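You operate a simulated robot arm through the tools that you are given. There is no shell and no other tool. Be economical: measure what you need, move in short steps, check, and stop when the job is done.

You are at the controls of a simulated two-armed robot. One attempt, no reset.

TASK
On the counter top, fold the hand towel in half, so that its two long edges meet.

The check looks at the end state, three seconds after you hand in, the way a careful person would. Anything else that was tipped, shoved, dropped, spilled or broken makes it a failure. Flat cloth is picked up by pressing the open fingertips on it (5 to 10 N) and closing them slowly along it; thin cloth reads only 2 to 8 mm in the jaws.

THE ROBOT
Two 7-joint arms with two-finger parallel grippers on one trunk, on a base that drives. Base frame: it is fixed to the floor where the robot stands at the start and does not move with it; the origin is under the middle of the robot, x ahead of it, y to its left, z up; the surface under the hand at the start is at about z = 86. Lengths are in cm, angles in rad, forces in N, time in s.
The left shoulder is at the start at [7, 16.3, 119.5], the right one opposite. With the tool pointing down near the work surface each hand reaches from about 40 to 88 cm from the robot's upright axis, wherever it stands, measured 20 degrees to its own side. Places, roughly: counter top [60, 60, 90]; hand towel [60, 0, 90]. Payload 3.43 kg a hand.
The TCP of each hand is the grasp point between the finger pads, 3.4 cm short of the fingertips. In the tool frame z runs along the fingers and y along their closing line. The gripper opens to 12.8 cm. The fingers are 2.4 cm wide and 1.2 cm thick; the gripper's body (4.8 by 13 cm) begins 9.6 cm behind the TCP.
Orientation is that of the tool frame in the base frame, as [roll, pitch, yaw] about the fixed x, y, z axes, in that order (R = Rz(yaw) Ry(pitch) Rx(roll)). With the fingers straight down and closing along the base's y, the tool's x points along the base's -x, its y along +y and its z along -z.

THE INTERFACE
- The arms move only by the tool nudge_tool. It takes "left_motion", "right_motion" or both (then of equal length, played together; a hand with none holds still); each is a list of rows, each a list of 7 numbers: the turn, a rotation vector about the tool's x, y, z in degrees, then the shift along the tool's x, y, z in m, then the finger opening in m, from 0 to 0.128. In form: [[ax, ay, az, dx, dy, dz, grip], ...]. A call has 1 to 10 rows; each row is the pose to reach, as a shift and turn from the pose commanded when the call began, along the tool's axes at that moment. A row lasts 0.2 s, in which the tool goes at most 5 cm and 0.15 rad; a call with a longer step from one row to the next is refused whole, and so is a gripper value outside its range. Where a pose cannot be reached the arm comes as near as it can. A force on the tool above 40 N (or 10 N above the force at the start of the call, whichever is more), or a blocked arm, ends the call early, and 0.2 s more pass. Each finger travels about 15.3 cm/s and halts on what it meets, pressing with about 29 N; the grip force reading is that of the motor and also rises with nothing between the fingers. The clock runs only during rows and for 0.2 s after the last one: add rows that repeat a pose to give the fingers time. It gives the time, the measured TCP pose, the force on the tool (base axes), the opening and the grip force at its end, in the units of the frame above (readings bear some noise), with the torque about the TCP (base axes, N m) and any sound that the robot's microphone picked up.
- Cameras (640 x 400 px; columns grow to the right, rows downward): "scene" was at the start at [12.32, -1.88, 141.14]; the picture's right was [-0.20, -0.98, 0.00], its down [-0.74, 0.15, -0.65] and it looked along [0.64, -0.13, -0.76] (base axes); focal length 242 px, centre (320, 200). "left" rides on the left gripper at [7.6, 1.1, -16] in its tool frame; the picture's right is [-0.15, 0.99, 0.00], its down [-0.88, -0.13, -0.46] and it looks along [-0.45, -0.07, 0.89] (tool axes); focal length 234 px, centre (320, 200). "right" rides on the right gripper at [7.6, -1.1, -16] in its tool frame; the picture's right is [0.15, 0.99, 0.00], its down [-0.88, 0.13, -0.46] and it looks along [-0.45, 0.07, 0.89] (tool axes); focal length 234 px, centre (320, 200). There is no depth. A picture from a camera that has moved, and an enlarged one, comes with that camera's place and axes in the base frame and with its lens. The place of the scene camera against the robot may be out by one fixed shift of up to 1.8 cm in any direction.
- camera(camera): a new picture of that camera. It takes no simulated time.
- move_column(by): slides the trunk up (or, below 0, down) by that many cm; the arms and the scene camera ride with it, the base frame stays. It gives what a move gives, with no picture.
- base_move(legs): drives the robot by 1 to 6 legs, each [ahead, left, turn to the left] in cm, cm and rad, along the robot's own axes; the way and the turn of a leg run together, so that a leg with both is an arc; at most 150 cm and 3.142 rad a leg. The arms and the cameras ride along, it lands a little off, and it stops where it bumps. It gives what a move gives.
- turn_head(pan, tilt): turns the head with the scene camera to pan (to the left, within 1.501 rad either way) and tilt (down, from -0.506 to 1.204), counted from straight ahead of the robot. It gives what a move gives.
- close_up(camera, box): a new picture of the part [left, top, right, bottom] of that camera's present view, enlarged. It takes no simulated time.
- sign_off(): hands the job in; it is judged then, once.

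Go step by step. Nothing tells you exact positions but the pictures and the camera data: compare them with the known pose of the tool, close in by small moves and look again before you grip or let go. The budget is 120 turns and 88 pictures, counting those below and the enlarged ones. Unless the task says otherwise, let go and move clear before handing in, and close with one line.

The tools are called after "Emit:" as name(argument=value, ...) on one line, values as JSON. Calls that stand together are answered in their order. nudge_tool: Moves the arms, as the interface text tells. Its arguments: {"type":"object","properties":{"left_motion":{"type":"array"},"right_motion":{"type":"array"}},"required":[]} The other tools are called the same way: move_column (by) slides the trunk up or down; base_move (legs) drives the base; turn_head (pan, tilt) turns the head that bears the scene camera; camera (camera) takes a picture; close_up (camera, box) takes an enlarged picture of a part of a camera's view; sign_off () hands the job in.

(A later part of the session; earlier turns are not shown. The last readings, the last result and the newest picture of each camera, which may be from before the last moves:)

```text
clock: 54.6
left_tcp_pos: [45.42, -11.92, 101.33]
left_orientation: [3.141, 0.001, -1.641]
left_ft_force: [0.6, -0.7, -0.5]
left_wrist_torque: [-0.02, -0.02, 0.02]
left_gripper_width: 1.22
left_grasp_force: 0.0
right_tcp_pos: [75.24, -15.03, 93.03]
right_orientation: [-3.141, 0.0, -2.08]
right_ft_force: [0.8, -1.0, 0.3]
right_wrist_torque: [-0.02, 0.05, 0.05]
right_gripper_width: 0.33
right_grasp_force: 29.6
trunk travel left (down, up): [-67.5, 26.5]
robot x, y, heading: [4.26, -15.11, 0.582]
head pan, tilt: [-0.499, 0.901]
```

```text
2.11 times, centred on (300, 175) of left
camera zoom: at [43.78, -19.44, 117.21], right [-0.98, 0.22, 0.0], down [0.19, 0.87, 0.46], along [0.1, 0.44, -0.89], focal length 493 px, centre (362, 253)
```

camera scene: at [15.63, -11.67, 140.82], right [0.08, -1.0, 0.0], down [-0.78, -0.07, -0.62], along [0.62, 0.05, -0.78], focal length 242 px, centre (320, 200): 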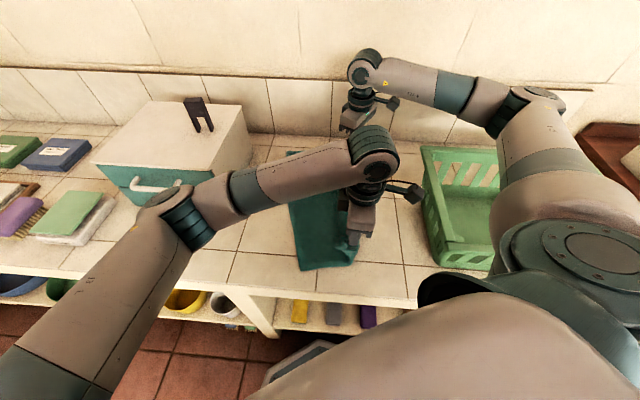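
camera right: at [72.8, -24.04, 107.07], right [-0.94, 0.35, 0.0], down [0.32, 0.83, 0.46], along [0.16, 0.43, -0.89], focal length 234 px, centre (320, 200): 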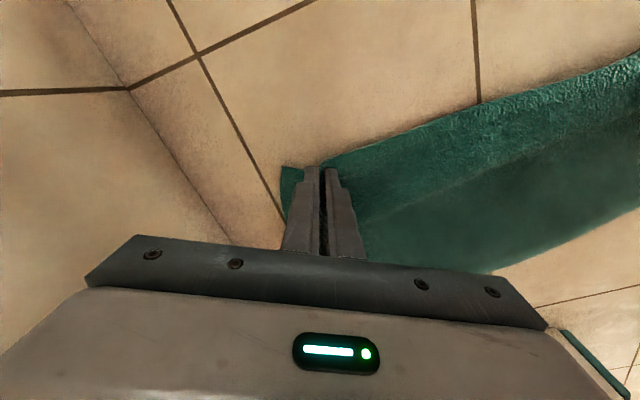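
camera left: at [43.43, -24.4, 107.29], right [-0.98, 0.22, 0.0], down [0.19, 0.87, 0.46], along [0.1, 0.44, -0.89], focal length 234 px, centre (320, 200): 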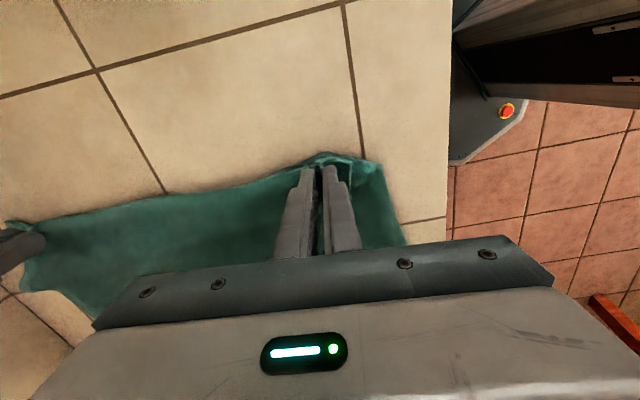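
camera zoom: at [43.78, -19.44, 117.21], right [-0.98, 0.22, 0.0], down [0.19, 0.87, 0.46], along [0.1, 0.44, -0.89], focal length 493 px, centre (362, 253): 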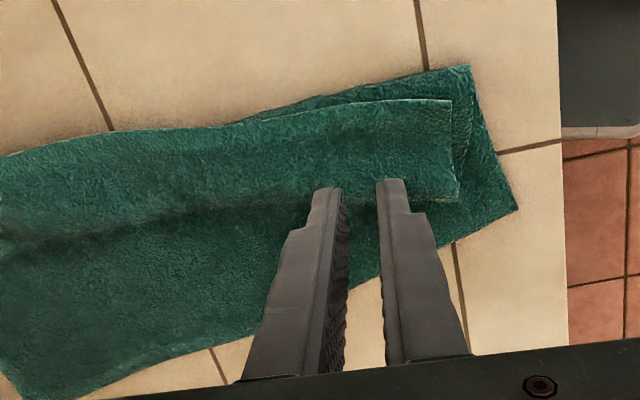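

The near end dropped fully. It is Z-folded there, but at about x=57 the free edge lies on the right as a single layer (y of about -15). I'll pinch there with the left and peel the edge right.

Emit:
nudge_tool(left_motion=[[0, 0, 0, 0.004, -0.04, 0, 0.03], [0, 0, 0, 0.008, -0.08, 0.01, 0.03], [0, 0, 0, 0.013, -0.117, 0.04, 0.03], [0, 0, 0, 0.013, -0.117, 0.08, 0.03], [0, 0, 0, 0.013, -0.117, 0.1, 0.03]])

Emit:
close_up(camera="left", box=[160, 80, 480, 280])

```text
clock: 55.9
left_tcp_pos: [57.2, -14.05, 91.49]
left_orientation: [3.141, 0.0, -1.64]
left_ft_force: [-0.2, 0.0, -0.7]
left_wrist_torque: [-0.02, -0.01, -0.01]
left_gripper_width: 3.01
left_grasp_force: 0.2
right_tcp_pos: [75.3, -15.0, 93.11]
right_orientation: [3.141, -0.001, -2.08]
right_ft_force: [0.1, 0.9, 0.3]
right_wrist_torque: [-0.03, -0.02, 0.06]
right_gripper_width: 0.31
right_grasp_force: 28.8
trunk travel left (down, up): [-67.5, 26.5]
robot x, y, heading: [4.43, -14.82, 0.582]
head pan, tilt: [-0.499, 0.901]
```

```text
2.00 times, centred on (320, 180) of left
camera zoom: at [55.46, -21.51, 107.36], right [-0.98, 0.22, 0.0], down [0.19, 0.87, 0.46], along [0.1, 0.44, -0.89], focal length 468 px, centre (320, 240)
```

zoom: 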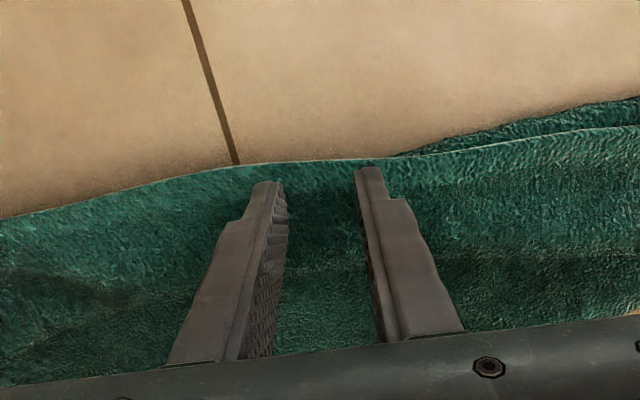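

The edge runs just past the fingertips. I'll move 1.2 cm further along and 0.8 cm over the edge, press, and close.

Emit:
nudge_tool(left_motion=[[0, 0, 0, 0.008, -0.0125, 0, 0.03], [0, 0, 0, 0.008, -0.0125, 0.01, 0.03], [0, 0, 0, 0.008, -0.0125, 0.018, 0.03], [0, 0, 0, 0.008, -0.0125, 0.018, 0.03]])

Emit:
close_up(camera="left", box=[160, 80, 480, 280])

```text
clock: 56.9
left_tcp_pos: [58.21, -14.77, 89.93]
left_orientation: [-3.138, -0.001, -1.642]
left_ft_force: [2.7, 0.6, 27.3]
left_wrist_torque: [0.36, 0.41, 0.01]
left_gripper_width: 2.9
left_grasp_force: 0.0
right_tcp_pos: [75.22, -14.86, 93.11]
right_orientation: [-3.141, 0.002, -2.082]
right_ft_force: [-1.0, 0.5, 0.1]
right_wrist_torque: [0.01, -0.02, 0.04]
right_gripper_width: 0.33
right_grasp_force: 29.6
trunk travel left (down, up): [-67.5, 26.5]
robot x, y, heading: [4.53, -14.78, 0.584]
head pan, tilt: [-0.499, 0.901]
```

```text
2.00 times, centred on (320, 180) of left
camera zoom: at [56.48, -22.33, 105.86], right [-0.98, 0.22, 0.0], down [0.19, 0.87, 0.46], along [0.1, 0.44, -0.89], focal length 468 px, centre (320, 240)
```

zoom: 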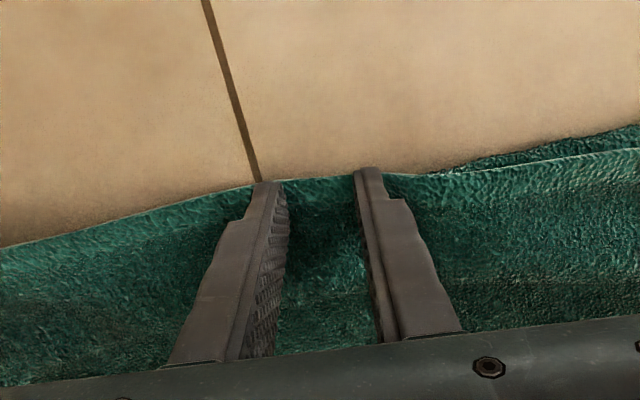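

That press is too hard (27 N), so more layers lie under the inner part of the fingers. I'll lift, shift 0.7 cm further over the edge, and press lightly.

Emit:
nudge_tool(left_motion=[[0, 0, 0, 0, 0, -0.006, 0.03], [0, 0, 0, 0.007, 0, -0.006, 0.03], [0, 0, 0, 0.007, 0, -0.003, 0.03], [0, 0, 0, 0.007, 0, -0.002, 0.03], [0, 0, 0, 0.007, 0, -0.002, 0.03]])

```text
clock: 58.0
left_tcp_pos: [58.21, -14.93, 90.24]
left_orientation: [-3.141, 0.001, -1.64]
left_ft_force: [-0.4, -0.2, 3.1]
left_wrist_torque: [0.04, 0.06, -0.01]
left_gripper_width: 2.94
left_grasp_force: 0.1
left hand out of reach, approached as far as the arm can: row 2, 3, 4, 5
right_tcp_pos: [75.14, -14.96, 93.21]
right_orientation: [-3.141, -0.001, -2.081]
right_ft_force: [-0.4, 0.7, -0.5]
right_wrist_torque: [0.0, 0.01, 0.01]
right_gripper_width: 0.35
right_grasp_force: 29.3
trunk travel left (down, up): [-67.5, 26.5]
robot x, y, heading: [4.26, -14.46, 0.585]
head pan, tilt: [-0.499, 0.901]
```

The left wrist is at its limit with this yaw. I'll turn it back 20° and shift.

Emit:
nudge_tool(left_motion=[[0, 0, 7, 0, 0, -0.008, 0.03], [0, 0, 14, 0, 0, -0.008, 0.03], [0, 0, 20, 0.006, 0, -0.008, 0.03], [0, 0, 20, 0.006, 0, -0.001, 0.03], [0, 0, 20, 0.006, 0, 0.001, 0.03]])

Emit:
close_up(camera="left", box=[160, 80, 480, 280])

```text
clock: 59.2
left_tcp_pos: [58.12, -15.22, 90.3]
left_orientation: [-3.14, -0.001, -1.989]
left_ft_force: [1.3, 0.2, 5.2]
left_wrist_torque: [0.11, 0.01, -0.05]
left_gripper_width: 2.93
left_grasp_force: 0.1
left hand out of reach, approached as far as the arm can: row 3, 4, 5
right_tcp_pos: [75.21, -14.91, 93.07]
right_orientation: [-3.141, 0.0, -2.08]
right_ft_force: [-0.2, -0.2, 0.2]
right_wrist_torque: [-0.01, 0.02, 0.03]
right_gripper_width: 0.29
right_grasp_force: 28.9
trunk travel left (down, up): [-67.5, 26.5]
robot x, y, heading: [4.41, -15.13, 0.583]
head pan, tilt: [-0.499, 0.901]
```

```text
2.00 times, centred on (320, 180) of left
camera zoom: at [53.91, -21.59, 106.1], right [-0.84, 0.54, 0.0], down [0.48, 0.75, 0.46], along [0.25, 0.38, -0.89], focal length 468 px, centre (320, 240)
```

zoom: 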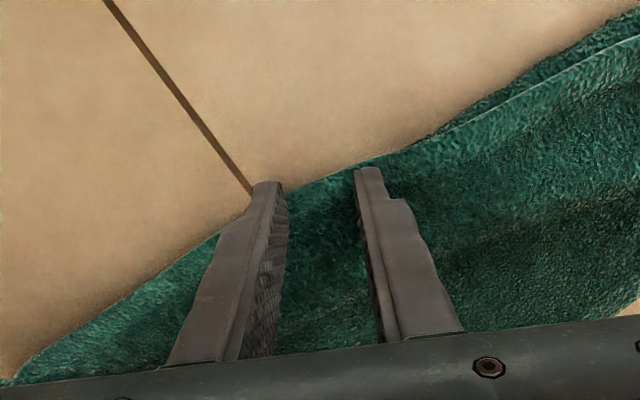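

Emit:
nudge_tool(left_motion=[[0, 0, 0, 0, 0, 0.0, 0.026], [0, 0, 0, 0, 0, 0.0, 0.022], [0, 0, 0, 0, 0, 0.0, 0.018], [0, 0, 0, 0, 0, 0.0, 0.014], [0, 0, 0, 0, 0, 0.0, 0.01], [0, 0, 0, 0, 0, 0.0, 0.006], [0, 0, 0, 0, 0, 0.0, 0.002], [0, 0, 0, 0, 0, 0.0, 0], [0, 0, 0, 0, 0, 0.0, 0]])

Emit:
close_up(camera="left", box=[160, 80, 480, 280])

```text
clock: 61.2
left_tcp_pos: [57.96, -15.23, 90.1]
left_orientation: [-3.14, -0.001, -1.99]
left_ft_force: [-0.9, 0.4, 5.3]
left_wrist_torque: [0.06, 0.01, 0.0]
left_gripper_width: 0.0
left_grasp_force: 29.0
right_tcp_pos: [75.32, -15.0, 93.05]
right_orientation: [-3.141, 0.0, -2.08]
right_ft_force: [-0.9, -0.5, 0.2]
right_wrist_torque: [-0.01, 0.03, 0.02]
right_gripper_width: 0.34
right_grasp_force: 29.4
trunk travel left (down, up): [-67.5, 26.5]
robot x, y, heading: [4.57, -14.97, 0.589]
head pan, tilt: [-0.499, 0.901]
```

```text
2.00 times, centred on (320, 180) of left
camera zoom: at [53.89, -21.61, 106.08], right [-0.84, 0.54, 0.0], down [0.48, 0.75, 0.46], along [0.25, 0.38, -0.89], focal length 468 px, centre (320, 240)
```

zoom: 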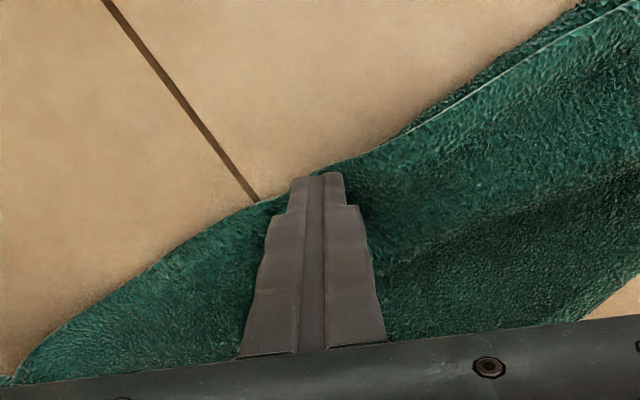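

The fingers slipped at 5 N. I'll open and retry at about 9 N.

Emit:
nudge_tool(left_motion=[[0, 0, 0, 0, 0, -0.006, 0.0], [0, 0, 0, 0, 0, -0.006, 0.02], [0, 0, 0, 0, 0, -0.006, 0.034], [0, 0, 0, 0, 0, -0.001, 0.034], [0, 0, 0, 0, 0, 0.001, 0.034], [0, 0, 0, 0, 0, 0.001, 0.034]])

```text
clock: 62.6
left_tcp_pos: [58.19, -15.13, 90.01]
left_orientation: [-3.141, 0.001, -1.989]
left_ft_force: [1.0, -1.0, 7.3]
left_wrist_torque: [0.07, 0.12, 0.03]
left_gripper_width: 3.38
left_grasp_force: 0.1
right_tcp_pos: [75.28, -14.94, 93.07]
right_orientation: [3.141, 0.0, -2.08]
right_ft_force: [-0.7, -0.1, 0.3]
right_wrist_torque: [0.0, 0.0, -0.01]
right_gripper_width: 0.34
right_grasp_force: 28.5
trunk travel left (down, up): [-67.5, 26.5]
robot x, y, heading: [3.89, -14.66, 0.584]
head pan, tilt: [-0.499, 0.901]
```

Emit:
nudge_tool(left_motion=[[0, 0, 0, 0, 0, 0.001, 0.03], [0, 0, 0, 0, 0, 0.001, 0.026], [0, 0, 0, 0, 0, 0.001, 0.022], [0, 0, 0, 0, 0, 0.001, 0.018], [0, 0, 0, 0, 0, 0.001, 0.014], [0, 0, 0, 0, 0, 0.001, 0.01], [0, 0, 0, 0, 0, 0.001, 0.006], [0, 0, 0, 0, 0, 0.001, 0.002], [0, 0, 0, 0, 0, 0.001, 0], [0, 0, 0, 0, 0, 0.001, 0]])

Emit:
close_up(camera="left", box=[160, 80, 480, 280])

```text
clock: 64.8
left_tcp_pos: [58.0, -15.18, 90.02]
left_orientation: [-3.138, 0.0, -1.99]
left_ft_force: [0.0, 1.0, 17.4]
left_wrist_torque: [0.2, 0.06, 0.01]
left_gripper_width: 0.37
left_grasp_force: 29.1
right_tcp_pos: [75.22, -14.94, 93.17]
right_orientation: [-3.14, 0.001, -2.082]
right_ft_force: [-3.3, -0.1, -1.5]
right_wrist_torque: [-0.01, 0.06, 0.04]
right_gripper_width: 0.32
right_grasp_force: 29.0
trunk travel left (down, up): [-67.5, 26.5]
robot x, y, heading: [4.36, -14.58, 0.582]
head pan, tilt: [-0.499, 0.901]
```

```text
2.00 times, centred on (320, 180) of left
camera zoom: at [53.84, -21.57, 105.95], right [-0.84, 0.54, 0.0], down [0.48, 0.75, 0.46], along [0.25, 0.38, -0.89], focal length 468 px, centre (320, 240)
```

zoom: 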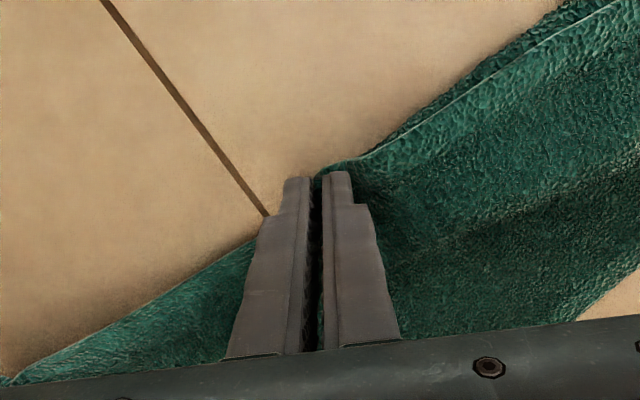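

Single layer caught (3.7 mm). I'll lift both hands straight up to peel the Z-fold open.

Emit:
nudge_tool(left_motion=[[0, 0, 0, 0, 0, -0.02, 0], [0, 0, 0, 0, 0, -0.045, 0], [0, 0, 0, 0, 0, -0.07, 0], [0, 0, 0, 0, 0, -0.095, 0], [0, 0, 0, 0, 0, -0.12, 0], [0, 0, 0, 0, 0, -0.14, 0], [0, 0, 0, 0, 0, -0.14, 0]], right_motion=[[0, 0, 0, 0, 0, -0.01, 0], [0, 0, 0, 0, 0, -0.03, 0], [0, 0, 0, 0, 0, -0.05, 0], [0, 0, 0, 0, 0, -0.07, 0], [0, 0, 0, 0, 0, -0.09, 0], [0, 0, 0, 0, 0, -0.11, 0], [0, 0, 0, 0, 0, -0.11, 0]])

Emit:
camera(camera="left")

Emit:
camera(camera="scene")

```text
clock: 66.5
left_tcp_pos: [58.17, -15.1, 103.91]
left_orientation: [-3.141, 0.0, -1.99]
left_ft_force: [1.2, -0.1, 0.4]
left_wrist_torque: [0.02, -0.01, -0.01]
left_gripper_width: 0.31
left_grasp_force: 28.8
right_tcp_pos: [75.16, -15.01, 104.08]
right_orientation: [3.141, 0.0, -2.08]
right_ft_force: [-1.9, 0.3, 0.5]
right_wrist_torque: [-0.02, 0.12, 0.04]
right_gripper_width: 0.34
right_grasp_force: 29.0
trunk travel left (down, up): [-67.5, 26.5]
robot x, y, heading: [4.37, -14.73, 0.585]
head pan, tilt: [-0.499, 0.901]
```

```text
20 pictures are left
camera left: at [53.97, -21.59, 119.85], right [-0.84, 0.54, 0.0], down [0.48, 0.75, 0.46], along [0.24, 0.38, -0.89], focal length 234 px, centre (320, 200)
```

left: 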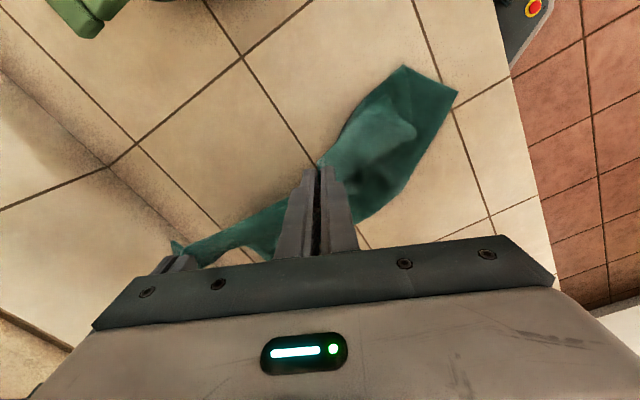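

```text
19 pictures are left
camera scene: at [15.69, -11.71, 140.82], right [0.08, -1.0, 0.0], down [-0.78, -0.07, -0.62], along [0.62, 0.05, -0.78], focal length 242 px, centre (320, 200)
```

scene: 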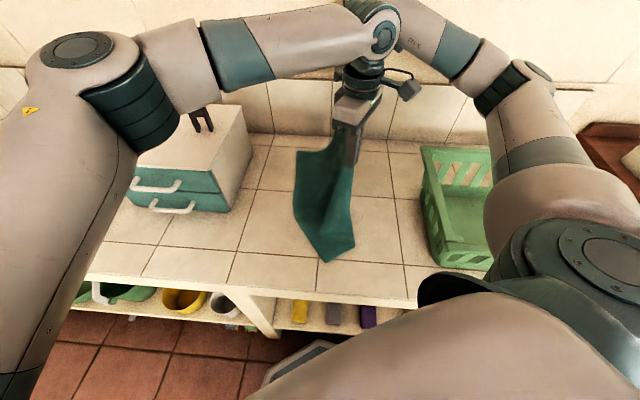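

The near part of the edge still lags, and the towel has slid right. I'll lift the whole towel clear so it hangs freely, carry it left, and then lay it down moving right. That will leave it flat again in its old place.

Emit:
nudge_tool(left_motion=[[0, 0, 0, 0, 0, -0.03, 0], [0, 0, 0, 0, 0, -0.06, 0], [0, 0, 0, 0, 0, -0.09, 0], [0, 0, 0, 0, 0, -0.12, 0], [0, 0, 0, 0, 0, -0.15, 0], [0, 0, 0, -0.038, 0.017, -0.17, 0], [0, 0, 0, -0.077, 0.034, -0.17, 0], [0, 0, 0, -0.115, 0.051, -0.17, 0], [0, 0, 0, -0.153, 0.068, -0.17, 0], [0, 0, 0, -0.192, 0.085, -0.17, 0]], right_motion=[[0, 0, 0, 0, 0, -0.03, 0], [0, 0, 0, 0, 0, -0.06, 0], [0, 0, 0, 0, 0, -0.09, 0], [0, 0, 0, 0, 0, -0.12, 0], [0, 0, 0, 0, 0, -0.15, 0], [0, 0, 0, -0.037, 0.02, -0.17, 0], [0, 0, 0, -0.073, 0.041, -0.17, 0], [0, 0, 0, -0.11, 0.061, -0.17, 0], [0, 0, 0, -0.147, 0.082, -0.17, 0], [0, 0, 0, -0.183, 0.102, -0.17, 0]])

Emit:
camera(camera="scene")

```text
clock: 68.7
left_tcp_pos: [58.23, 6.42, 120.95]
left_orientation: [-3.14, -0.003, -1.989]
left_ft_force: [1.0, 0.7, -0.5]
left_wrist_torque: [-0.08, 0.0, -0.02]
left_gripper_width: 0.31
left_grasp_force: 29.3
left hand out of reach, approached as far as the arm can: row 4, 5
right_tcp_pos: [74.96, 6.42, 121.17]
right_orientation: [-3.14, -0.003, -2.08]
right_ft_force: [-1.2, 0.2, -0.3]
right_wrist_torque: [-0.08, 0.02, 0.04]
right_gripper_width: 0.33
right_grasp_force: 28.9
trunk travel left (down, up): [-67.5, 26.5]
robot x, y, heading: [4.22, -15.13, 0.585]
head pan, tilt: [-0.499, 0.901]
```

```text
18 pictures are left
camera scene: at [15.61, -11.24, 140.81], right [0.08, -1.0, 0.0], down [-0.78, -0.07, -0.62], along [0.62, 0.05, -0.78], focal length 242 px, centre (320, 200)
```

scene: 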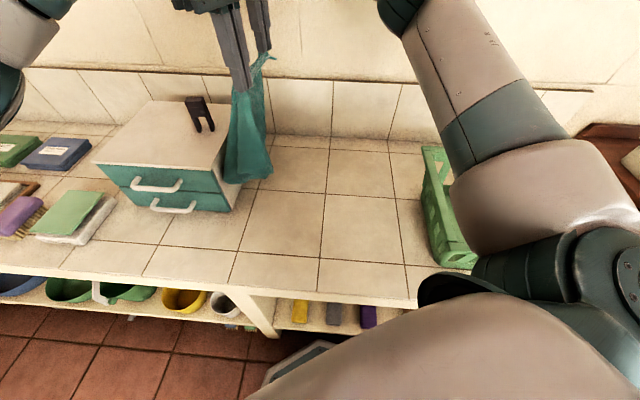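

The towel hangs free from both hands. Now I'll lay it down, lower hem touching at y of about 8, moving right while lowering.

Emit:
nudge_tool(left_motion=[[0, 0, 0, -0.0137, 0.0061, 0.03, 0], [0, 0, 0, 0.0091, -0.0041, 0.06, 0], [0, 0, 0, 0.0274, -0.0122, 0.09, 0], [0, 0, 0, 0.0548, -0.0244, 0.12, 0], [0, 0, 0, 0.0822, -0.0366, 0.15, 0], [0, 0, 0, 0.1096, -0.0488, 0.18, 0], [0, 0, 0, 0.137, -0.061, 0.21, 0], [0, 0, 0, 0.1598, -0.0712, 0.24, 0], [0, 0, 0, 0.1826, -0.0814, 0.27, 0], [0, 0, 0, 0.1963, -0.0875, 0.295, 0]], right_motion=[[0, 0, 0, -0.0131, 0.0073, 0.03, 0], [0, 0, 0, 0.0087, -0.0049, 0.06, 0], [0, 0, 0, 0.0262, -0.0146, 0.09, 0], [0, 0, 0, 0.0524, -0.0293, 0.12, 0], [0, 0, 0, 0.0786, -0.0439, 0.15, 0], [0, 0, 0, 0.1048, -0.0586, 0.18, 0], [0, 0, 0, 0.131, -0.0732, 0.21, 0], [0, 0, 0, 0.1528, -0.0854, 0.24, 0], [0, 0, 0, 0.1746, -0.0976, 0.27, 0], [0, 0, 0, 0.1877, -0.1049, 0.295, 0]])

Emit:
camera(camera="scene")

```text
clock: 70.8
left_tcp_pos: [58.24, -15.0, 92.3]
left_orientation: [-3.141, 0.0, -1.989]
left_ft_force: [2.3, 0.2, -0.9]
left_wrist_torque: [-0.02, -0.07, -0.05]
left_gripper_width: 0.33
left_grasp_force: 29.4
left hand out of reach, approached as far as the arm can: row 10
right_tcp_pos: [75.4, -15.66, 91.37]
right_orientation: [3.141, -0.001, -2.081]
right_ft_force: [-2.7, 0.7, -0.5]
right_wrist_torque: [0.02, 0.07, 0.04]
right_gripper_width: 0.34
right_grasp_force: 29.2
trunk travel left (down, up): [-67.5, 26.5]
robot x, y, heading: [4.11, -14.83, 0.586]
head pan, tilt: [-0.499, 0.901]
```

```text
17 pictures are left
camera scene: at [15.68, -11.77, 140.82], right [0.08, -1.0, 0.0], down [-0.78, -0.07, -0.62], along [0.62, 0.05, -0.78], focal length 242 px, centre (320, 200)
```

scene: 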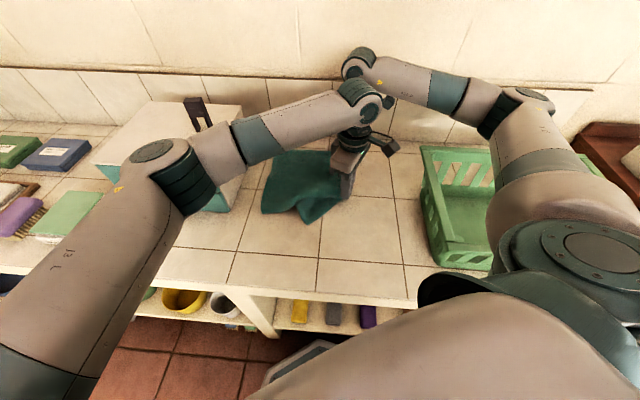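

The near part dropped bunched because the left pinch was mid-edge. I'll release the left and move it aside to see the layout, keeping the right as an anchor.

Emit:
nudge_tool(left_motion=[[0, 0, 0, 0, 0, 0.005, 0], [0, 0, 0, 0, 0, 0.01, 0.01], [0, 0, 0, 0, 0, 0.01, 0.03], [0, 0, 0, 0, 0, -0.03, 0.03], [0, 0, 0, 0, 0.02, -0.07, 0.03], [0, 0, 0, -0.02, 0.06, -0.11, 0.03], [0, 0, 0, -0.04, 0.1, -0.13, 0.03], [0, 0, 0, -0.07, 0.13, -0.14, 0.03], [0, 0, 0, -0.1, 0.16, -0.15, 0.03]])

Emit:
camera(camera="scene")

```text
refused: row 6 steps farther than a row can; nothing moved
```

```text
16 pictures are left
camera scene: at [15.68, -11.77, 140.82], right [0.08, -1.0, 0.0], down [-0.78, -0.07, -0.62], along [0.62, 0.05, -0.78], focal length 242 px, centre (320, 200)
```

scene: 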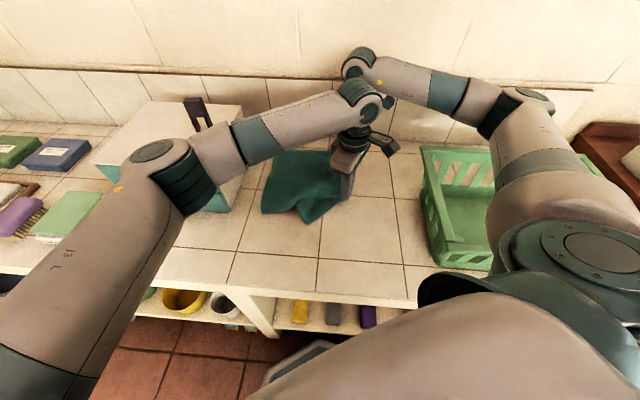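

Emit:
nudge_tool(left_motion=[[0, 0, 0, 0, 0, 0.005, 0], [0, 0, 0, 0, 0, 0.01, 0.01], [0, 0, 0, 0, 0, 0.01, 0.03], [0, 0, 0, 0, 0, -0.03, 0.03], [0, 0, 0, 0, 0.02, -0.07, 0.03], [0, 0, 0, 0, 0.055, -0.1, 0.03], [0, 0, 0, -0.01, 0.095, -0.12, 0.03], [0, 0, 0, -0.01, 0.135, -0.14, 0.03], [0, 0, 0, -0.012, 0.17, -0.15, 0.03]])

Emit:
camera(camera="left")

```text
clock: 72.8
left_tcp_pos: [42.8, -6.57, 107.5]
left_orientation: [-3.14, 0.001, -1.99]
left_ft_force: [-0.9, 0.6, 0.3]
left_wrist_torque: [0.0, -0.01, 0.03]
left_gripper_width: 2.99
left_grasp_force: 0.0
right_tcp_pos: [75.24, -15.39, 91.32]
right_orientation: [-3.14, -0.001, -2.081]
right_ft_force: [-0.3, -0.1, -0.6]
right_wrist_torque: [0.03, -0.01, 0.01]
right_gripper_width: 0.29
right_grasp_force: 29.0
trunk travel left (down, up): [-67.5, 26.5]
robot x, y, heading: [4.09, -14.97, 0.582]
head pan, tilt: [-0.499, 0.901]
```

```text
15 pictures are left
camera left: at [38.63, -13.03, 123.32], right [-0.84, 0.54, 0.0], down [0.48, 0.75, 0.46], along [0.25, 0.38, -0.89], focal length 234 px, centre (320, 200)
```

left: 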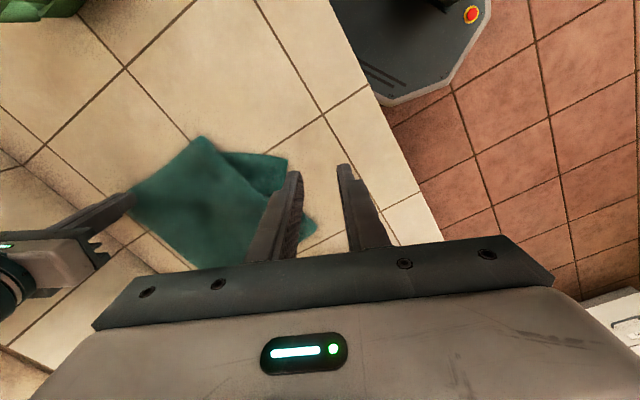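

Emit:
close_up(camera="left", box=[120, 110, 360, 280])

```text
2.35 times, centred on (240, 195) of left
camera zoom: at [38.63, -13.03, 123.32], right [-0.84, 0.54, 0.0], down [0.48, 0.75, 0.46], along [0.25, 0.38, -0.89], focal length 551 px, centre (508, 212)
```

zoom: 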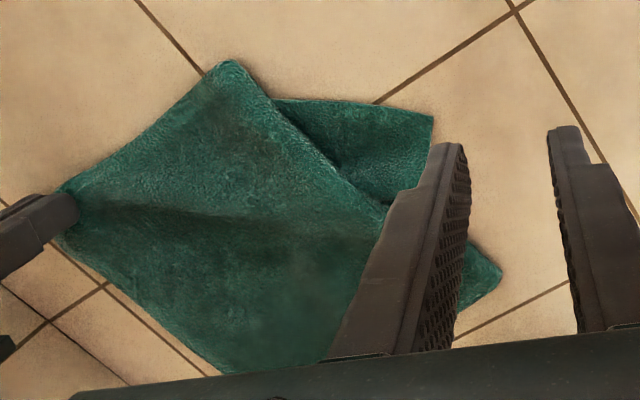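

I read this as follows: the near third is folded under along x of about 57, with the towel's near-right corner sticking out at about (49.3, -6.6) and the near-left one at (53, 6). I'll pinch the first with the left and pull it out to its place.

Emit:
nudge_tool(left_motion=[[0, 0, 0, -0.02, -0.035, 0.02, 0.034], [0, 0, 0, -0.043, -0.075, 0.04, 0.034], [0, 0, 0, -0.043, -0.075, 0.09, 0.034], [0, 0, 0, -0.043, -0.075, 0.135, 0.034], [0, 0, 0, -0.043, -0.075, 0.165, 0.034], [0, 0, 0, -0.043, -0.075, 0.173, 0.034], [0, 0, 0, -0.043, -0.075, 0.175, 0.034]])

```text
refused: row 2 steps farther than a row can; nothing moved
```

Emit:
nudge_tool(left_motion=[[0, 0, 0, -0.02, -0.035, 0.01, 0.034], [0, 0, 0, -0.04, -0.07, 0.03, 0.034], [0, 0, 0, -0.043, -0.075, 0.07, 0.034], [0, 0, 0, -0.043, -0.075, 0.11, 0.034], [0, 0, 0, -0.043, -0.075, 0.15, 0.034], [0, 0, 0, -0.043, -0.075, 0.169, 0.034], [0, 0, 0, -0.043, -0.075, 0.175, 0.034], [0, 0, 0, -0.043, -0.075, 0.175, 0.034]])

Emit:
close_up(camera="left", box=[160, 80, 480, 280])

```text
clock: 74.7
left_tcp_pos: [51.72, -5.75, 89.75]
left_orientation: [-3.139, -0.001, -1.989]
left_ft_force: [-0.2, 2.0, 8.1]
left_wrist_torque: [-0.05, -0.16, 0.02]
left_gripper_width: 3.36
left_grasp_force: 0.1
right_tcp_pos: [75.25, -15.38, 91.45]
right_orientation: [-3.141, -0.001, -2.081]
right_ft_force: [-0.8, -0.4, 0.4]
right_wrist_torque: [0.0, 0.0, 0.02]
right_gripper_width: 0.32
right_grasp_force: 29.1
trunk travel left (down, up): [-67.5, 26.5]
robot x, y, heading: [4.52, -15.04, 0.583]
head pan, tilt: [-0.499, 0.901]
```

```text
2.00 times, centred on (320, 180) of left
camera zoom: at [47.58, -12.23, 105.59], right [-0.84, 0.54, 0.0], down [0.48, 0.75, 0.46], along [0.25, 0.38, -0.89], focal length 468 px, centre (320, 240)
```

zoom: 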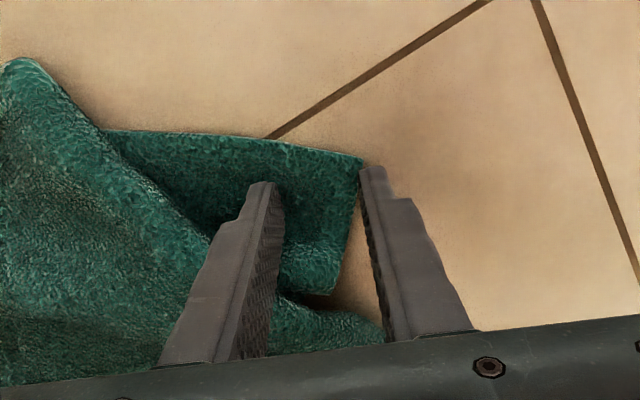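

The outer finger is just off the cloth. I'll shift 1.6 cm inward, press and close.

Emit:
nudge_tool(left_motion=[[0, 0, 0, 0, 0, -0.008, 0.034], [0, 0, 0, 0.004, -0.016, -0.008, 0.034], [0, 0, 0, 0.004, -0.016, -0.003, 0.034], [0, 0, 0, 0.004, -0.016, 0, 0.034], [0, 0, 0, 0.004, -0.016, 0, 0.034]])

```text
clock: 75.8
left_tcp_pos: [53.08, -6.9, 89.87]
left_orientation: [-3.139, 0.0, -1.99]
left_ft_force: [1.3, -0.7, 6.8]
left_wrist_torque: [-0.04, -0.06, 0.01]
left_gripper_width: 3.41
left_grasp_force: 0.0
right_tcp_pos: [75.34, -15.6, 91.37]
right_orientation: [-3.141, 0.001, -2.081]
right_ft_force: [-0.1, -0.4, -0.5]
right_wrist_torque: [0.01, 0.04, 0.03]
right_gripper_width: 0.31
right_grasp_force: 28.7
trunk travel left (down, up): [-67.5, 26.5]
robot x, y, heading: [4.0, -14.84, 0.585]
head pan, tilt: [-0.499, 0.901]
```

Emit:
nudge_tool(left_motion=[[0, 0, 0, 0, 0, 0.001, 0.03], [0, 0, 0, 0, 0, 0.001, 0.026], [0, 0, 0, 0, 0, 0.001, 0.022], [0, 0, 0, 0, 0, 0.001, 0.018], [0, 0, 0, 0, 0, 0.001, 0.014], [0, 0, 0, 0, 0, 0.001, 0.01], [0, 0, 0, 0, 0, 0.001, 0.006], [0, 0, 0, 0, 0, 0.001, 0.002], [0, 0, 0, 0, 0, 0.001, 0], [0, 0, 0, 0, 0, 0.001, 0]])

```text
clock: 78.0
left_tcp_pos: [52.97, -6.87, 89.72]
left_orientation: [-3.14, -0.002, -1.988]
left_ft_force: [0.3, -0.5, 16.7]
left_wrist_torque: [0.01, 0.0, -0.02]
left_gripper_width: 0.44
left_grasp_force: 28.9
right_tcp_pos: [75.28, -15.61, 91.42]
right_orientation: [-3.14, 0.001, -2.081]
right_ft_force: [-0.4, 0.2, -0.2]
right_wrist_torque: [-0.02, -0.03, 0.0]
right_gripper_width: 0.29
right_grasp_force: 29.5
trunk travel left (down, up): [-67.5, 26.5]
robot x, y, heading: [4.34, -14.96, 0.583]
head pan, tilt: [-0.499, 0.901]
```

Caught (4.4 mm). The left now holds near the near-right corner and the right near the far-right one, on the same long edge. I'll spread them along that edge and lift so the towel hangs from it.

Emit:
nudge_tool(left_motion=[[0, 0, 0, 0, 0, -0.03, 0], [0, 0, 0, 0.01, 0.013, -0.06, 0], [0, 0, 0, 0.025, 0.031, -0.09, 0], [0, 0, 0, 0.04, 0.05, -0.12, 0], [0, 0, 0, 0.055, 0.068, -0.15, 0], [0, 0, 0, 0.065, 0.08, -0.18, 0], [0, 0, 0, 0.075, 0.09, -0.21, 0], [0, 0, 0, 0.075, 0.09, -0.25, 0], [0, 0, 0, 0.075, 0.09, -0.29, 0], [0, 0, 0, 0.075, 0.09, -0.3, 0]], right_motion=[[0, 0, 0, 0, 0, -0.02, 0], [0, 0, 0, 0, 0, -0.05, 0], [0, 0, 0, -0.01, 0.006, -0.08, 0], [0, 0, 0, -0.02, 0.011, -0.11, 0], [0, 0, 0, -0.03, 0.017, -0.14, 0], [0, 0, 0, -0.04, 0.022, -0.17, 0], [0, 0, 0, -0.049, 0.027, -0.2, 0], [0, 0, 0, -0.049, 0.027, -0.24, 0], [0, 0, 0, -0.049, 0.027, -0.275, 0], [0, 0, 0, -0.049, 0.027, -0.283, 0]])

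Emit:
camera(camera="scene")

```text
clock: 80.2
left_tcp_pos: [41.86, -9.94, 119.56]
left_orientation: [-3.139, 0.001, -1.988]
left_ft_force: [18.4, 1.2, 0.3]
left_wrist_torque: [0.02, -0.65, 0.29]
left_gripper_width: 0.5
left_grasp_force: 28.7
right_tcp_pos: [75.31, -9.99, 120.03]
right_orientation: [3.139, -0.002, -2.08]
right_ft_force: [-18.3, -1.0, -0.8]
right_wrist_torque: [-0.05, 0.71, 0.15]
right_gripper_width: 0.38
right_grasp_force: 29.1
trunk travel left (down, up): [-67.5, 26.5]
robot x, y, heading: [4.21, -14.81, 0.584]
head pan, tilt: [-0.499, 0.901]
```

```text
12 pictures are left
camera scene: at [15.7, -11.7, 140.81], right [0.08, -1.0, 0.0], down [-0.78, -0.07, -0.62], along [0.62, 0.05, -0.78], focal length 242 px, centre (320, 200)
```

scene: 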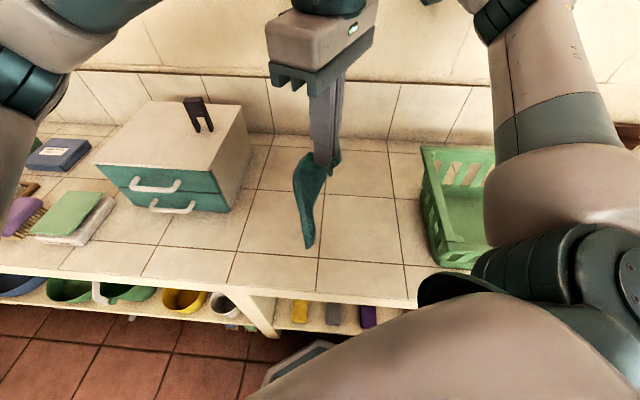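

The towel hangs as a clean curtain from its right long edge, with the hem at about z=93. I'll relax the tension, lower the hem onto the counter at y of about -9, and lay the lower half leftwards. The return stroke then brings the held edge back over the hem, without the edge flopping over this time.

Emit:
nudge_tool(left_motion=[[0, 0, 0, -0.0033, -0.0073, 0.035, 0], [0, 0, 0, -0.0033, -0.0073, 0.07, 0], [0, 0, 0, -0.0079, -0.0053, 0.085, 0], [0, 0, 0, -0.0261, 0.0029, 0.105, 0], [0, 0, 0, -0.0444, 0.011, 0.125, 0], [0, 0, 0, -0.0626, 0.0192, 0.145, 0], [0, 0, 0, -0.0809, 0.0273, 0.163, 0], [0, 0, 0, -0.0992, 0.0354, 0.18, 0], [0, 0, 0, -0.1174, 0.0436, 0.193, 0], [0, 0, 0, -0.1266, 0.0476, 0.2, 0]], right_motion=[[0, 0, 0, 0.0039, 0.007, 0.035, 0], [0, 0, 0, 0.0039, 0.007, 0.07, 0], [0, 0, 0, -0.0005, 0.0094, 0.085, 0], [0, 0, 0, -0.0179, 0.0192, 0.105, 0], [0, 0, 0, -0.0354, 0.029, 0.125, 0], [0, 0, 0, -0.0528, 0.0387, 0.145, 0], [0, 0, 0, -0.0703, 0.0485, 0.163, 0], [0, 0, 0, -0.0878, 0.0582, 0.18, 0], [0, 0, 0, -0.1052, 0.068, 0.193, 0], [0, 0, 0, -0.114, 0.0729, 0.2, 0]])

Emit:
camera(camera="left")

Emit:
camera(camera="scene")

```text
clock: 82.5
left_tcp_pos: [42.61, 3.76, 99.71]
left_orientation: [-3.141, -0.001, -1.991]
left_ft_force: [4.7, 0.1, -0.3]
left_wrist_torque: [0.03, -0.14, 0.09]
left_gripper_width: 0.45
left_grasp_force: 29.0
right_tcp_pos: [74.63, 3.6, 99.76]
right_orientation: [3.14, 0.0, -2.08]
right_ft_force: [-5.0, -0.7, 0.2]
right_wrist_torque: [-0.03, 0.17, 0.04]
right_gripper_width: 0.34
right_grasp_force: 28.5
trunk travel left (down, up): [-67.5, 26.5]
robot x, y, heading: [4.14, -14.99, 0.578]
head pan, tilt: [-0.499, 0.901]
```

```text
11 pictures are left
camera left: at [38.5, -2.72, 115.64], right [-0.84, 0.54, 0.0], down [0.48, 0.75, 0.46], along [0.25, 0.38, -0.89], focal length 234 px, centre (320, 200)
```

left: 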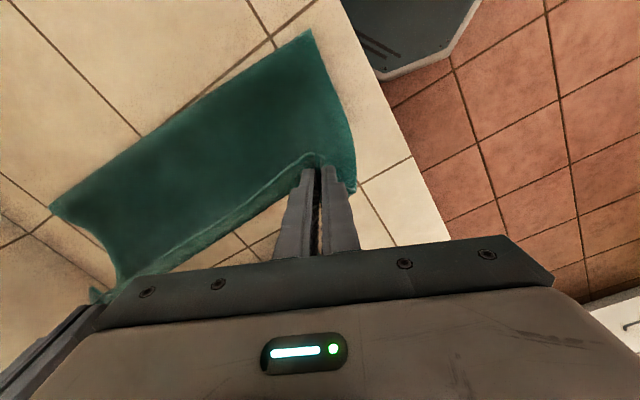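

```text
10 pictures are left
camera scene: at [15.66, -11.67, 140.82], right [0.08, -1.0, 0.0], down [-0.78, -0.07, -0.62], along [0.62, 0.05, -0.78], focal length 242 px, centre (320, 200)
```

scene: 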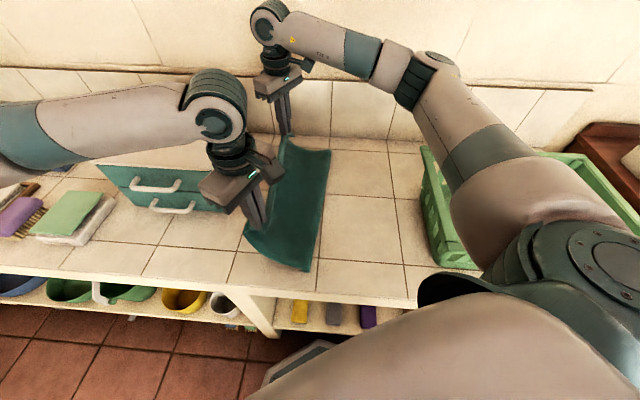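

That worked well: the lower half is laid flat, with the hem at y of about -7 near and -9.8 far, and the upper half is held above. Now the return stroke to bring the held edge back over the hem.

Emit:
nudge_tool(left_motion=[[0, 0, 0, 0.0119, -0.0053, 0.002, 0], [0, 0, 0, 0.0247, -0.011, 0.007, 0], [0, 0, 0, 0.0365, -0.0163, 0.015, 0], [0, 0, 0, 0.0475, -0.0212, 0.025, 0], [0, 0, 0, 0.0566, -0.0252, 0.036, 0], [0, 0, 0, 0.0639, -0.0285, 0.048, 0], [0, 0, 0, 0.0703, -0.0313, 0.06, 0], [0, 0, 0, 0.0749, -0.0334, 0.072, 0], [0, 0, 0, 0.0785, -0.035, 0.084, 0], [0, 0, 0, 0.0813, -0.0362, 0.09, 0]], right_motion=[[0, 0, 0, 0.0157, -0.0088, 0.002, 0], [0, 0, 0, 0.0306, -0.0171, 0.007, 0], [0, 0, 0, 0.0454, -0.0254, 0.015, 0], [0, 0, 0, 0.0585, -0.0327, 0.025, 0], [0, 0, 0, 0.0698, -0.039, 0.036, 0], [0, 0, 0, 0.0786, -0.0439, 0.048, 0], [0, 0, 0, 0.0864, -0.0483, 0.06, 0], [0, 0, 0, 0.0925, -0.0517, 0.072, 0], [0, 0, 0, 0.0969, -0.0542, 0.084, 0], [0, 0, 0, 0.1013, -0.0566, 0.09, 0]])

Emit:
camera(camera="left")

Emit:
camera(camera="right")

```text
clock: 84.7
left_tcp_pos: [42.62, -5.2, 90.65]
left_orientation: [-3.14, -0.001, -1.989]
left_ft_force: [6.0, 0.6, 1.4]
left_wrist_torque: [-0.02, -0.22, 0.09]
left_gripper_width: 0.41
left_grasp_force: 28.6
right_tcp_pos: [74.52, -7.92, 90.8]
right_orientation: [-3.141, 0.0, -2.08]
right_ft_force: [-5.3, 1.2, 2.3]
right_wrist_torque: [0.06, 0.21, 0.03]
right_gripper_width: 0.35
right_grasp_force: 29.2
trunk travel left (down, up): [-67.5, 26.5]
robot x, y, heading: [4.3, -14.51, 0.583]
head pan, tilt: [-0.499, 0.901]
```

```text
9 pictures are left
camera left: at [38.38, -11.76, 106.62], right [-0.84, 0.54, 0.0], down [0.48, 0.75, 0.46], along [0.25, 0.38, -0.89], focal length 234 px, centre (320, 200)
```

left: 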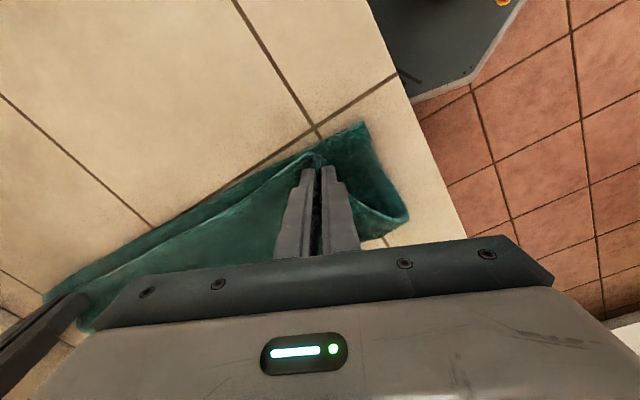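

```text
8 pictures are left
camera right: at [72.0, -15.11, 106.84], right [-0.94, 0.35, 0.0], down [0.31, 0.83, 0.46], along [0.16, 0.43, -0.89], focal length 234 px, centre (320, 200)
```

right: 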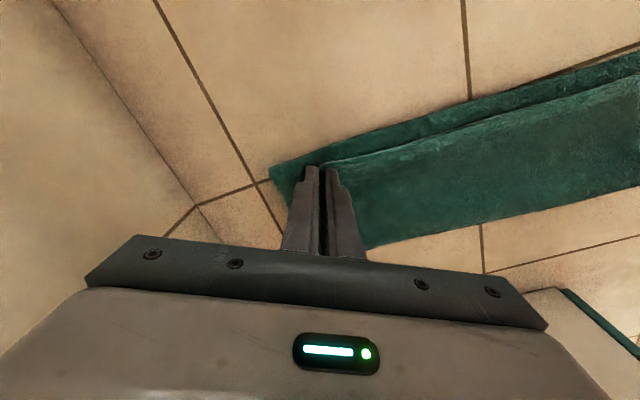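

The top edge lies about 1 cm short of the hem. I'll move both hands 0.9 cm further, lower to contact, then release gently and lift clear.

Emit:
nudge_tool(left_motion=[[0, 0, 0, 0.004, -0.0018, 0, 0], [0, 0, 0, 0.0082, -0.0037, 0, 0], [0, 0, 0, 0.0082, -0.0037, 0.004, 0], [0, 0, 0, 0.0082, -0.0037, 0.006, 0.003], [0, 0, 0, 0.0082, -0.0037, 0.006, 0.008], [0, 0, 0, 0.0082, -0.0037, 0.005, 0.014], [0, 0, 0, 0.0082, -0.0037, 0.004, 0.02], [0, 0, 0, 0.0082, -0.0037, -0.01, 0.022], [0, 0, 0, 0.0082, -0.0037, -0.04, 0.022], [0, 0, 0, 0.0082, -0.0037, -0.08, 0.022]], right_motion=[[0, 0, 0, 0.004, -0.0022, 0, 0], [0, 0, 0, 0.0079, -0.0044, 0, 0], [0, 0, 0, 0.0079, -0.0044, 0.004, 0], [0, 0, 0, 0.0079, -0.0044, 0.006, 0.003], [0, 0, 0, 0.0079, -0.0044, 0.006, 0.008], [0, 0, 0, 0.0079, -0.0044, 0.005, 0.014], [0, 0, 0, 0.0079, -0.0044, 0.004, 0.02], [0, 0, 0, 0.0079, -0.0044, -0.01, 0.022], [0, 0, 0, 0.0079, -0.0044, -0.04, 0.022], [0, 0, 0, 0.0079, -0.0044, -0.08, 0.022]])

Emit:
nudge_tool(left_motion=[[0, 0, 0, 0, 0.03, -0.03, 0.022], [0, 0, 0, -0.02, 0.06, -0.06, 0.022], [0, 0, 0, -0.05, 0.09, -0.08, 0.022], [0, 0, 0, -0.08, 0.12, -0.1, 0.022], [0, 0, 0, -0.11, 0.15, -0.12, 0.022]], right_motion=[[0, 0, 0, 0, 0, -0.03, 0.022], [0, 0, 0, 0, 0, -0.06, 0.022], [0, 0, 0, 0, 0, -0.08, 0.022], [0, 0, 0, 0, 0, -0.1, 0.022], [0, 0, 0, 0, 0, -0.1, 0.022]])

Emit:
close_up(camera="scene", box=[220, 120, 380, 280])

Emit:
camera(camera="right")

```text
clock: 86.8
left_tcp_pos: [42.46, -6.31, 98.68]
left_orientation: [-3.141, 0.001, -1.99]
left_ft_force: [-0.3, 0.0, -0.9]
left_wrist_torque: [0.02, -0.03, 0.01]
left_gripper_width: 2.2
left_grasp_force: 0.0
right_tcp_pos: [74.47, -8.92, 98.99]
right_orientation: [-3.141, -0.001, -2.079]
right_ft_force: [-0.4, -0.3, -1.2]
right_wrist_torque: [-0.01, -0.04, 0.01]
right_gripper_width: 2.21
right_grasp_force: 0.1
trunk travel left (down, up): [-67.5, 26.5]
robot x, y, heading: [4.54, -14.39, 0.588]
head pan, tilt: [-0.499, 0.901]
```

```text
clock: 88.0
left_tcp_pos: [33.1, 10.26, 110.86]
left_orientation: [-3.14, 0.0, -1.992]
left_ft_force: [0.1, 0.7, -0.1]
left_wrist_torque: [-0.02, 0.0, -0.02]
left_gripper_width: 2.18
left_grasp_force: 0.0
right_tcp_pos: [74.52, -8.68, 108.88]
right_orientation: [-3.14, 0.001, -2.08]
right_ft_force: [0.1, 0.4, 0.0]
right_wrist_torque: [-0.02, 0.0, 0.03]
right_gripper_width: 2.21
right_grasp_force: 0.0
trunk travel left (down, up): [-67.5, 26.5]
robot x, y, heading: [4.42, -14.66, 0.585]
head pan, tilt: [-0.499, 0.901]
```

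```text
2.50 times, centred on (300, 200) of scene
camera zoom: at [15.49, -11.57, 140.83], right [0.08, -1.0, 0.0], down [-0.78, -0.07, -0.62], along [0.62, 0.05, -0.78], focal length 605 px, centre (370, 200)
```

zoom: 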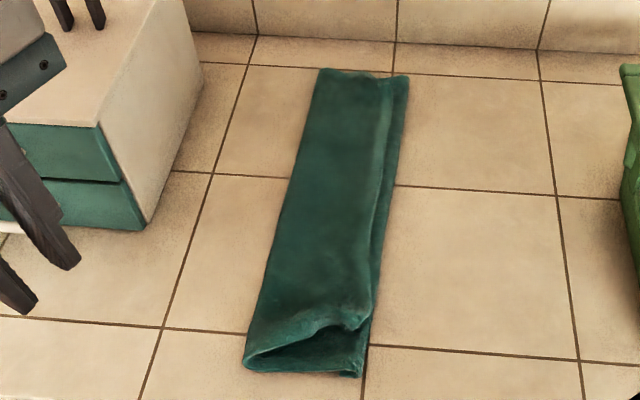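

```text
6 pictures are left
camera right: at [71.82, -15.85, 124.92], right [-0.93, 0.36, 0.0], down [0.32, 0.83, 0.46], along [0.16, 0.42, -0.89], focal length 234 px, centre (320, 200)
```

right: 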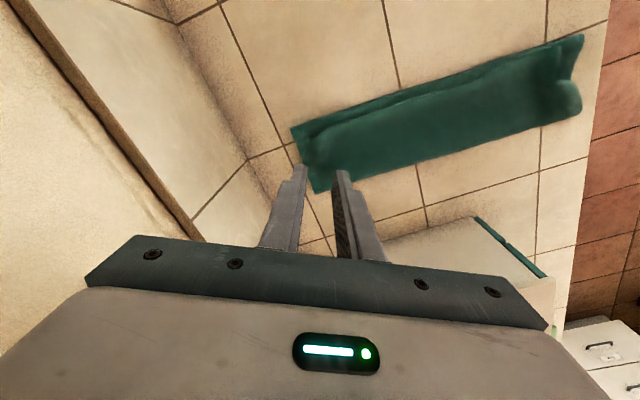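

The fold is good. I'll check the near end closely, where the top layer looks a bit drawn in.

Emit:
close_up(camera="scene", box=[270, 215, 330, 275])

Emit:
close_up(camera="right", box=[270, 20, 600, 220])

```text
6.67 times, centred on (300, 245) of scene
camera zoom: at [15.49, -11.57, 140.83], right [0.08, -1.0, 0.0], down [-0.78, -0.07, -0.62], along [0.62, 0.05, -0.78], focal length 1613 px, centre (453, -100)
```

zoom: 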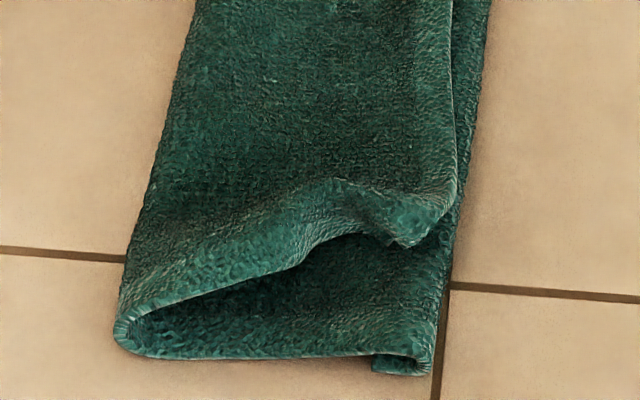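

```text
1.94 times, centred on (435, 120) of right
camera zoom: at [71.82, -15.85, 124.92], right [-0.93, 0.36, 0.0], down [0.32, 0.83, 0.46], along [0.16, 0.42, -0.89], focal length 454 px, centre (97, 355)
```

zoom: 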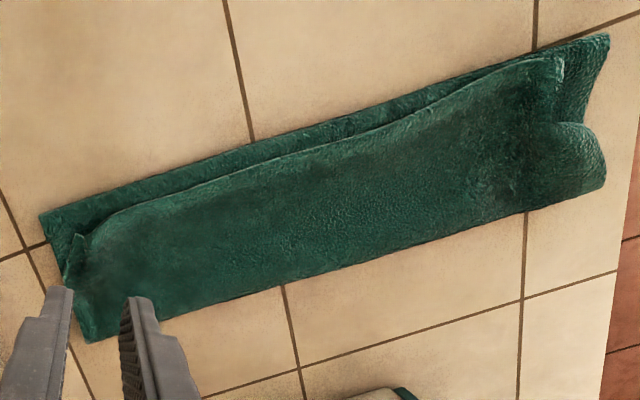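

The near top corner is drawn in by about 4 cm and a 1 to 2 cm gap remains along the edge. I'll smooth it: closed fingertips lightly on the top layer at both ends, brushing it outward.

Emit:
nudge_tool(left_motion=[[0, 0, 0, 0.022, -0.032, 0, 0], [0, 0, 0, 0.044, -0.063, 0, 0], [0, 0, 0, 0.067, -0.095, 0, 0], [0, 0, 0, 0.089, -0.126, 0, 0], [0, 0, 0, 0.111, -0.158, 0.01, 0], [0, 0, 0, 0.111, -0.158, 0.055, 0], [0, 0, 0, 0.111, -0.158, 0.1, 0], [0, 0, 0, 0.111, -0.158, 0.145, 0], [0, 0, 0, 0.111, -0.158, 0.185, 0], [0, 0, 0, 0.111, -0.158, 0.203, 0]], right_motion=[[0, 0, 0, 0, 0, 0, 0], [0, 0, 0, -0.008, -0.003, 0, 0], [0, 0, 0, -0.0178, -0.0072, 0, 0], [0, 0, 0, -0.0178, -0.0072, 0, 0], [0, 0, 0, -0.0178, -0.0072, 0, 0], [0, 0, 0, -0.0178, -0.0072, 0.045, 0], [0, 0, 0, -0.0178, -0.0072, 0.09, 0], [0, 0, 0, -0.0178, -0.0072, 0.13, 0], [0, 0, 0, -0.0178, -0.0072, 0.165, 0], [0, 0, 0, -0.0178, -0.0072, 0.183, 0]])

```text
clock: 90.2
left_tcp_pos: [43.16, -6.78, 90.7]
left_orientation: [-3.14, -0.001, -1.989]
left_ft_force: [0.4, 0.3, 2.7]
left_wrist_torque: [-0.03, -0.04, 0.0]
left_gripper_width: 0.0
left_grasp_force: 29.3
right_tcp_pos: [75.94, -7.87, 90.37]
right_orientation: [-3.14, 0.004, -2.08]
right_ft_force: [1.0, 0.3, 2.5]
right_wrist_torque: [0.01, -0.02, -0.01]
right_gripper_width: 0.0
right_grasp_force: 29.1
trunk travel left (down, up): [-67.5, 26.5]
robot x, y, heading: [4.31, -14.81, 0.581]
head pan, tilt: [-0.499, 0.901]
```

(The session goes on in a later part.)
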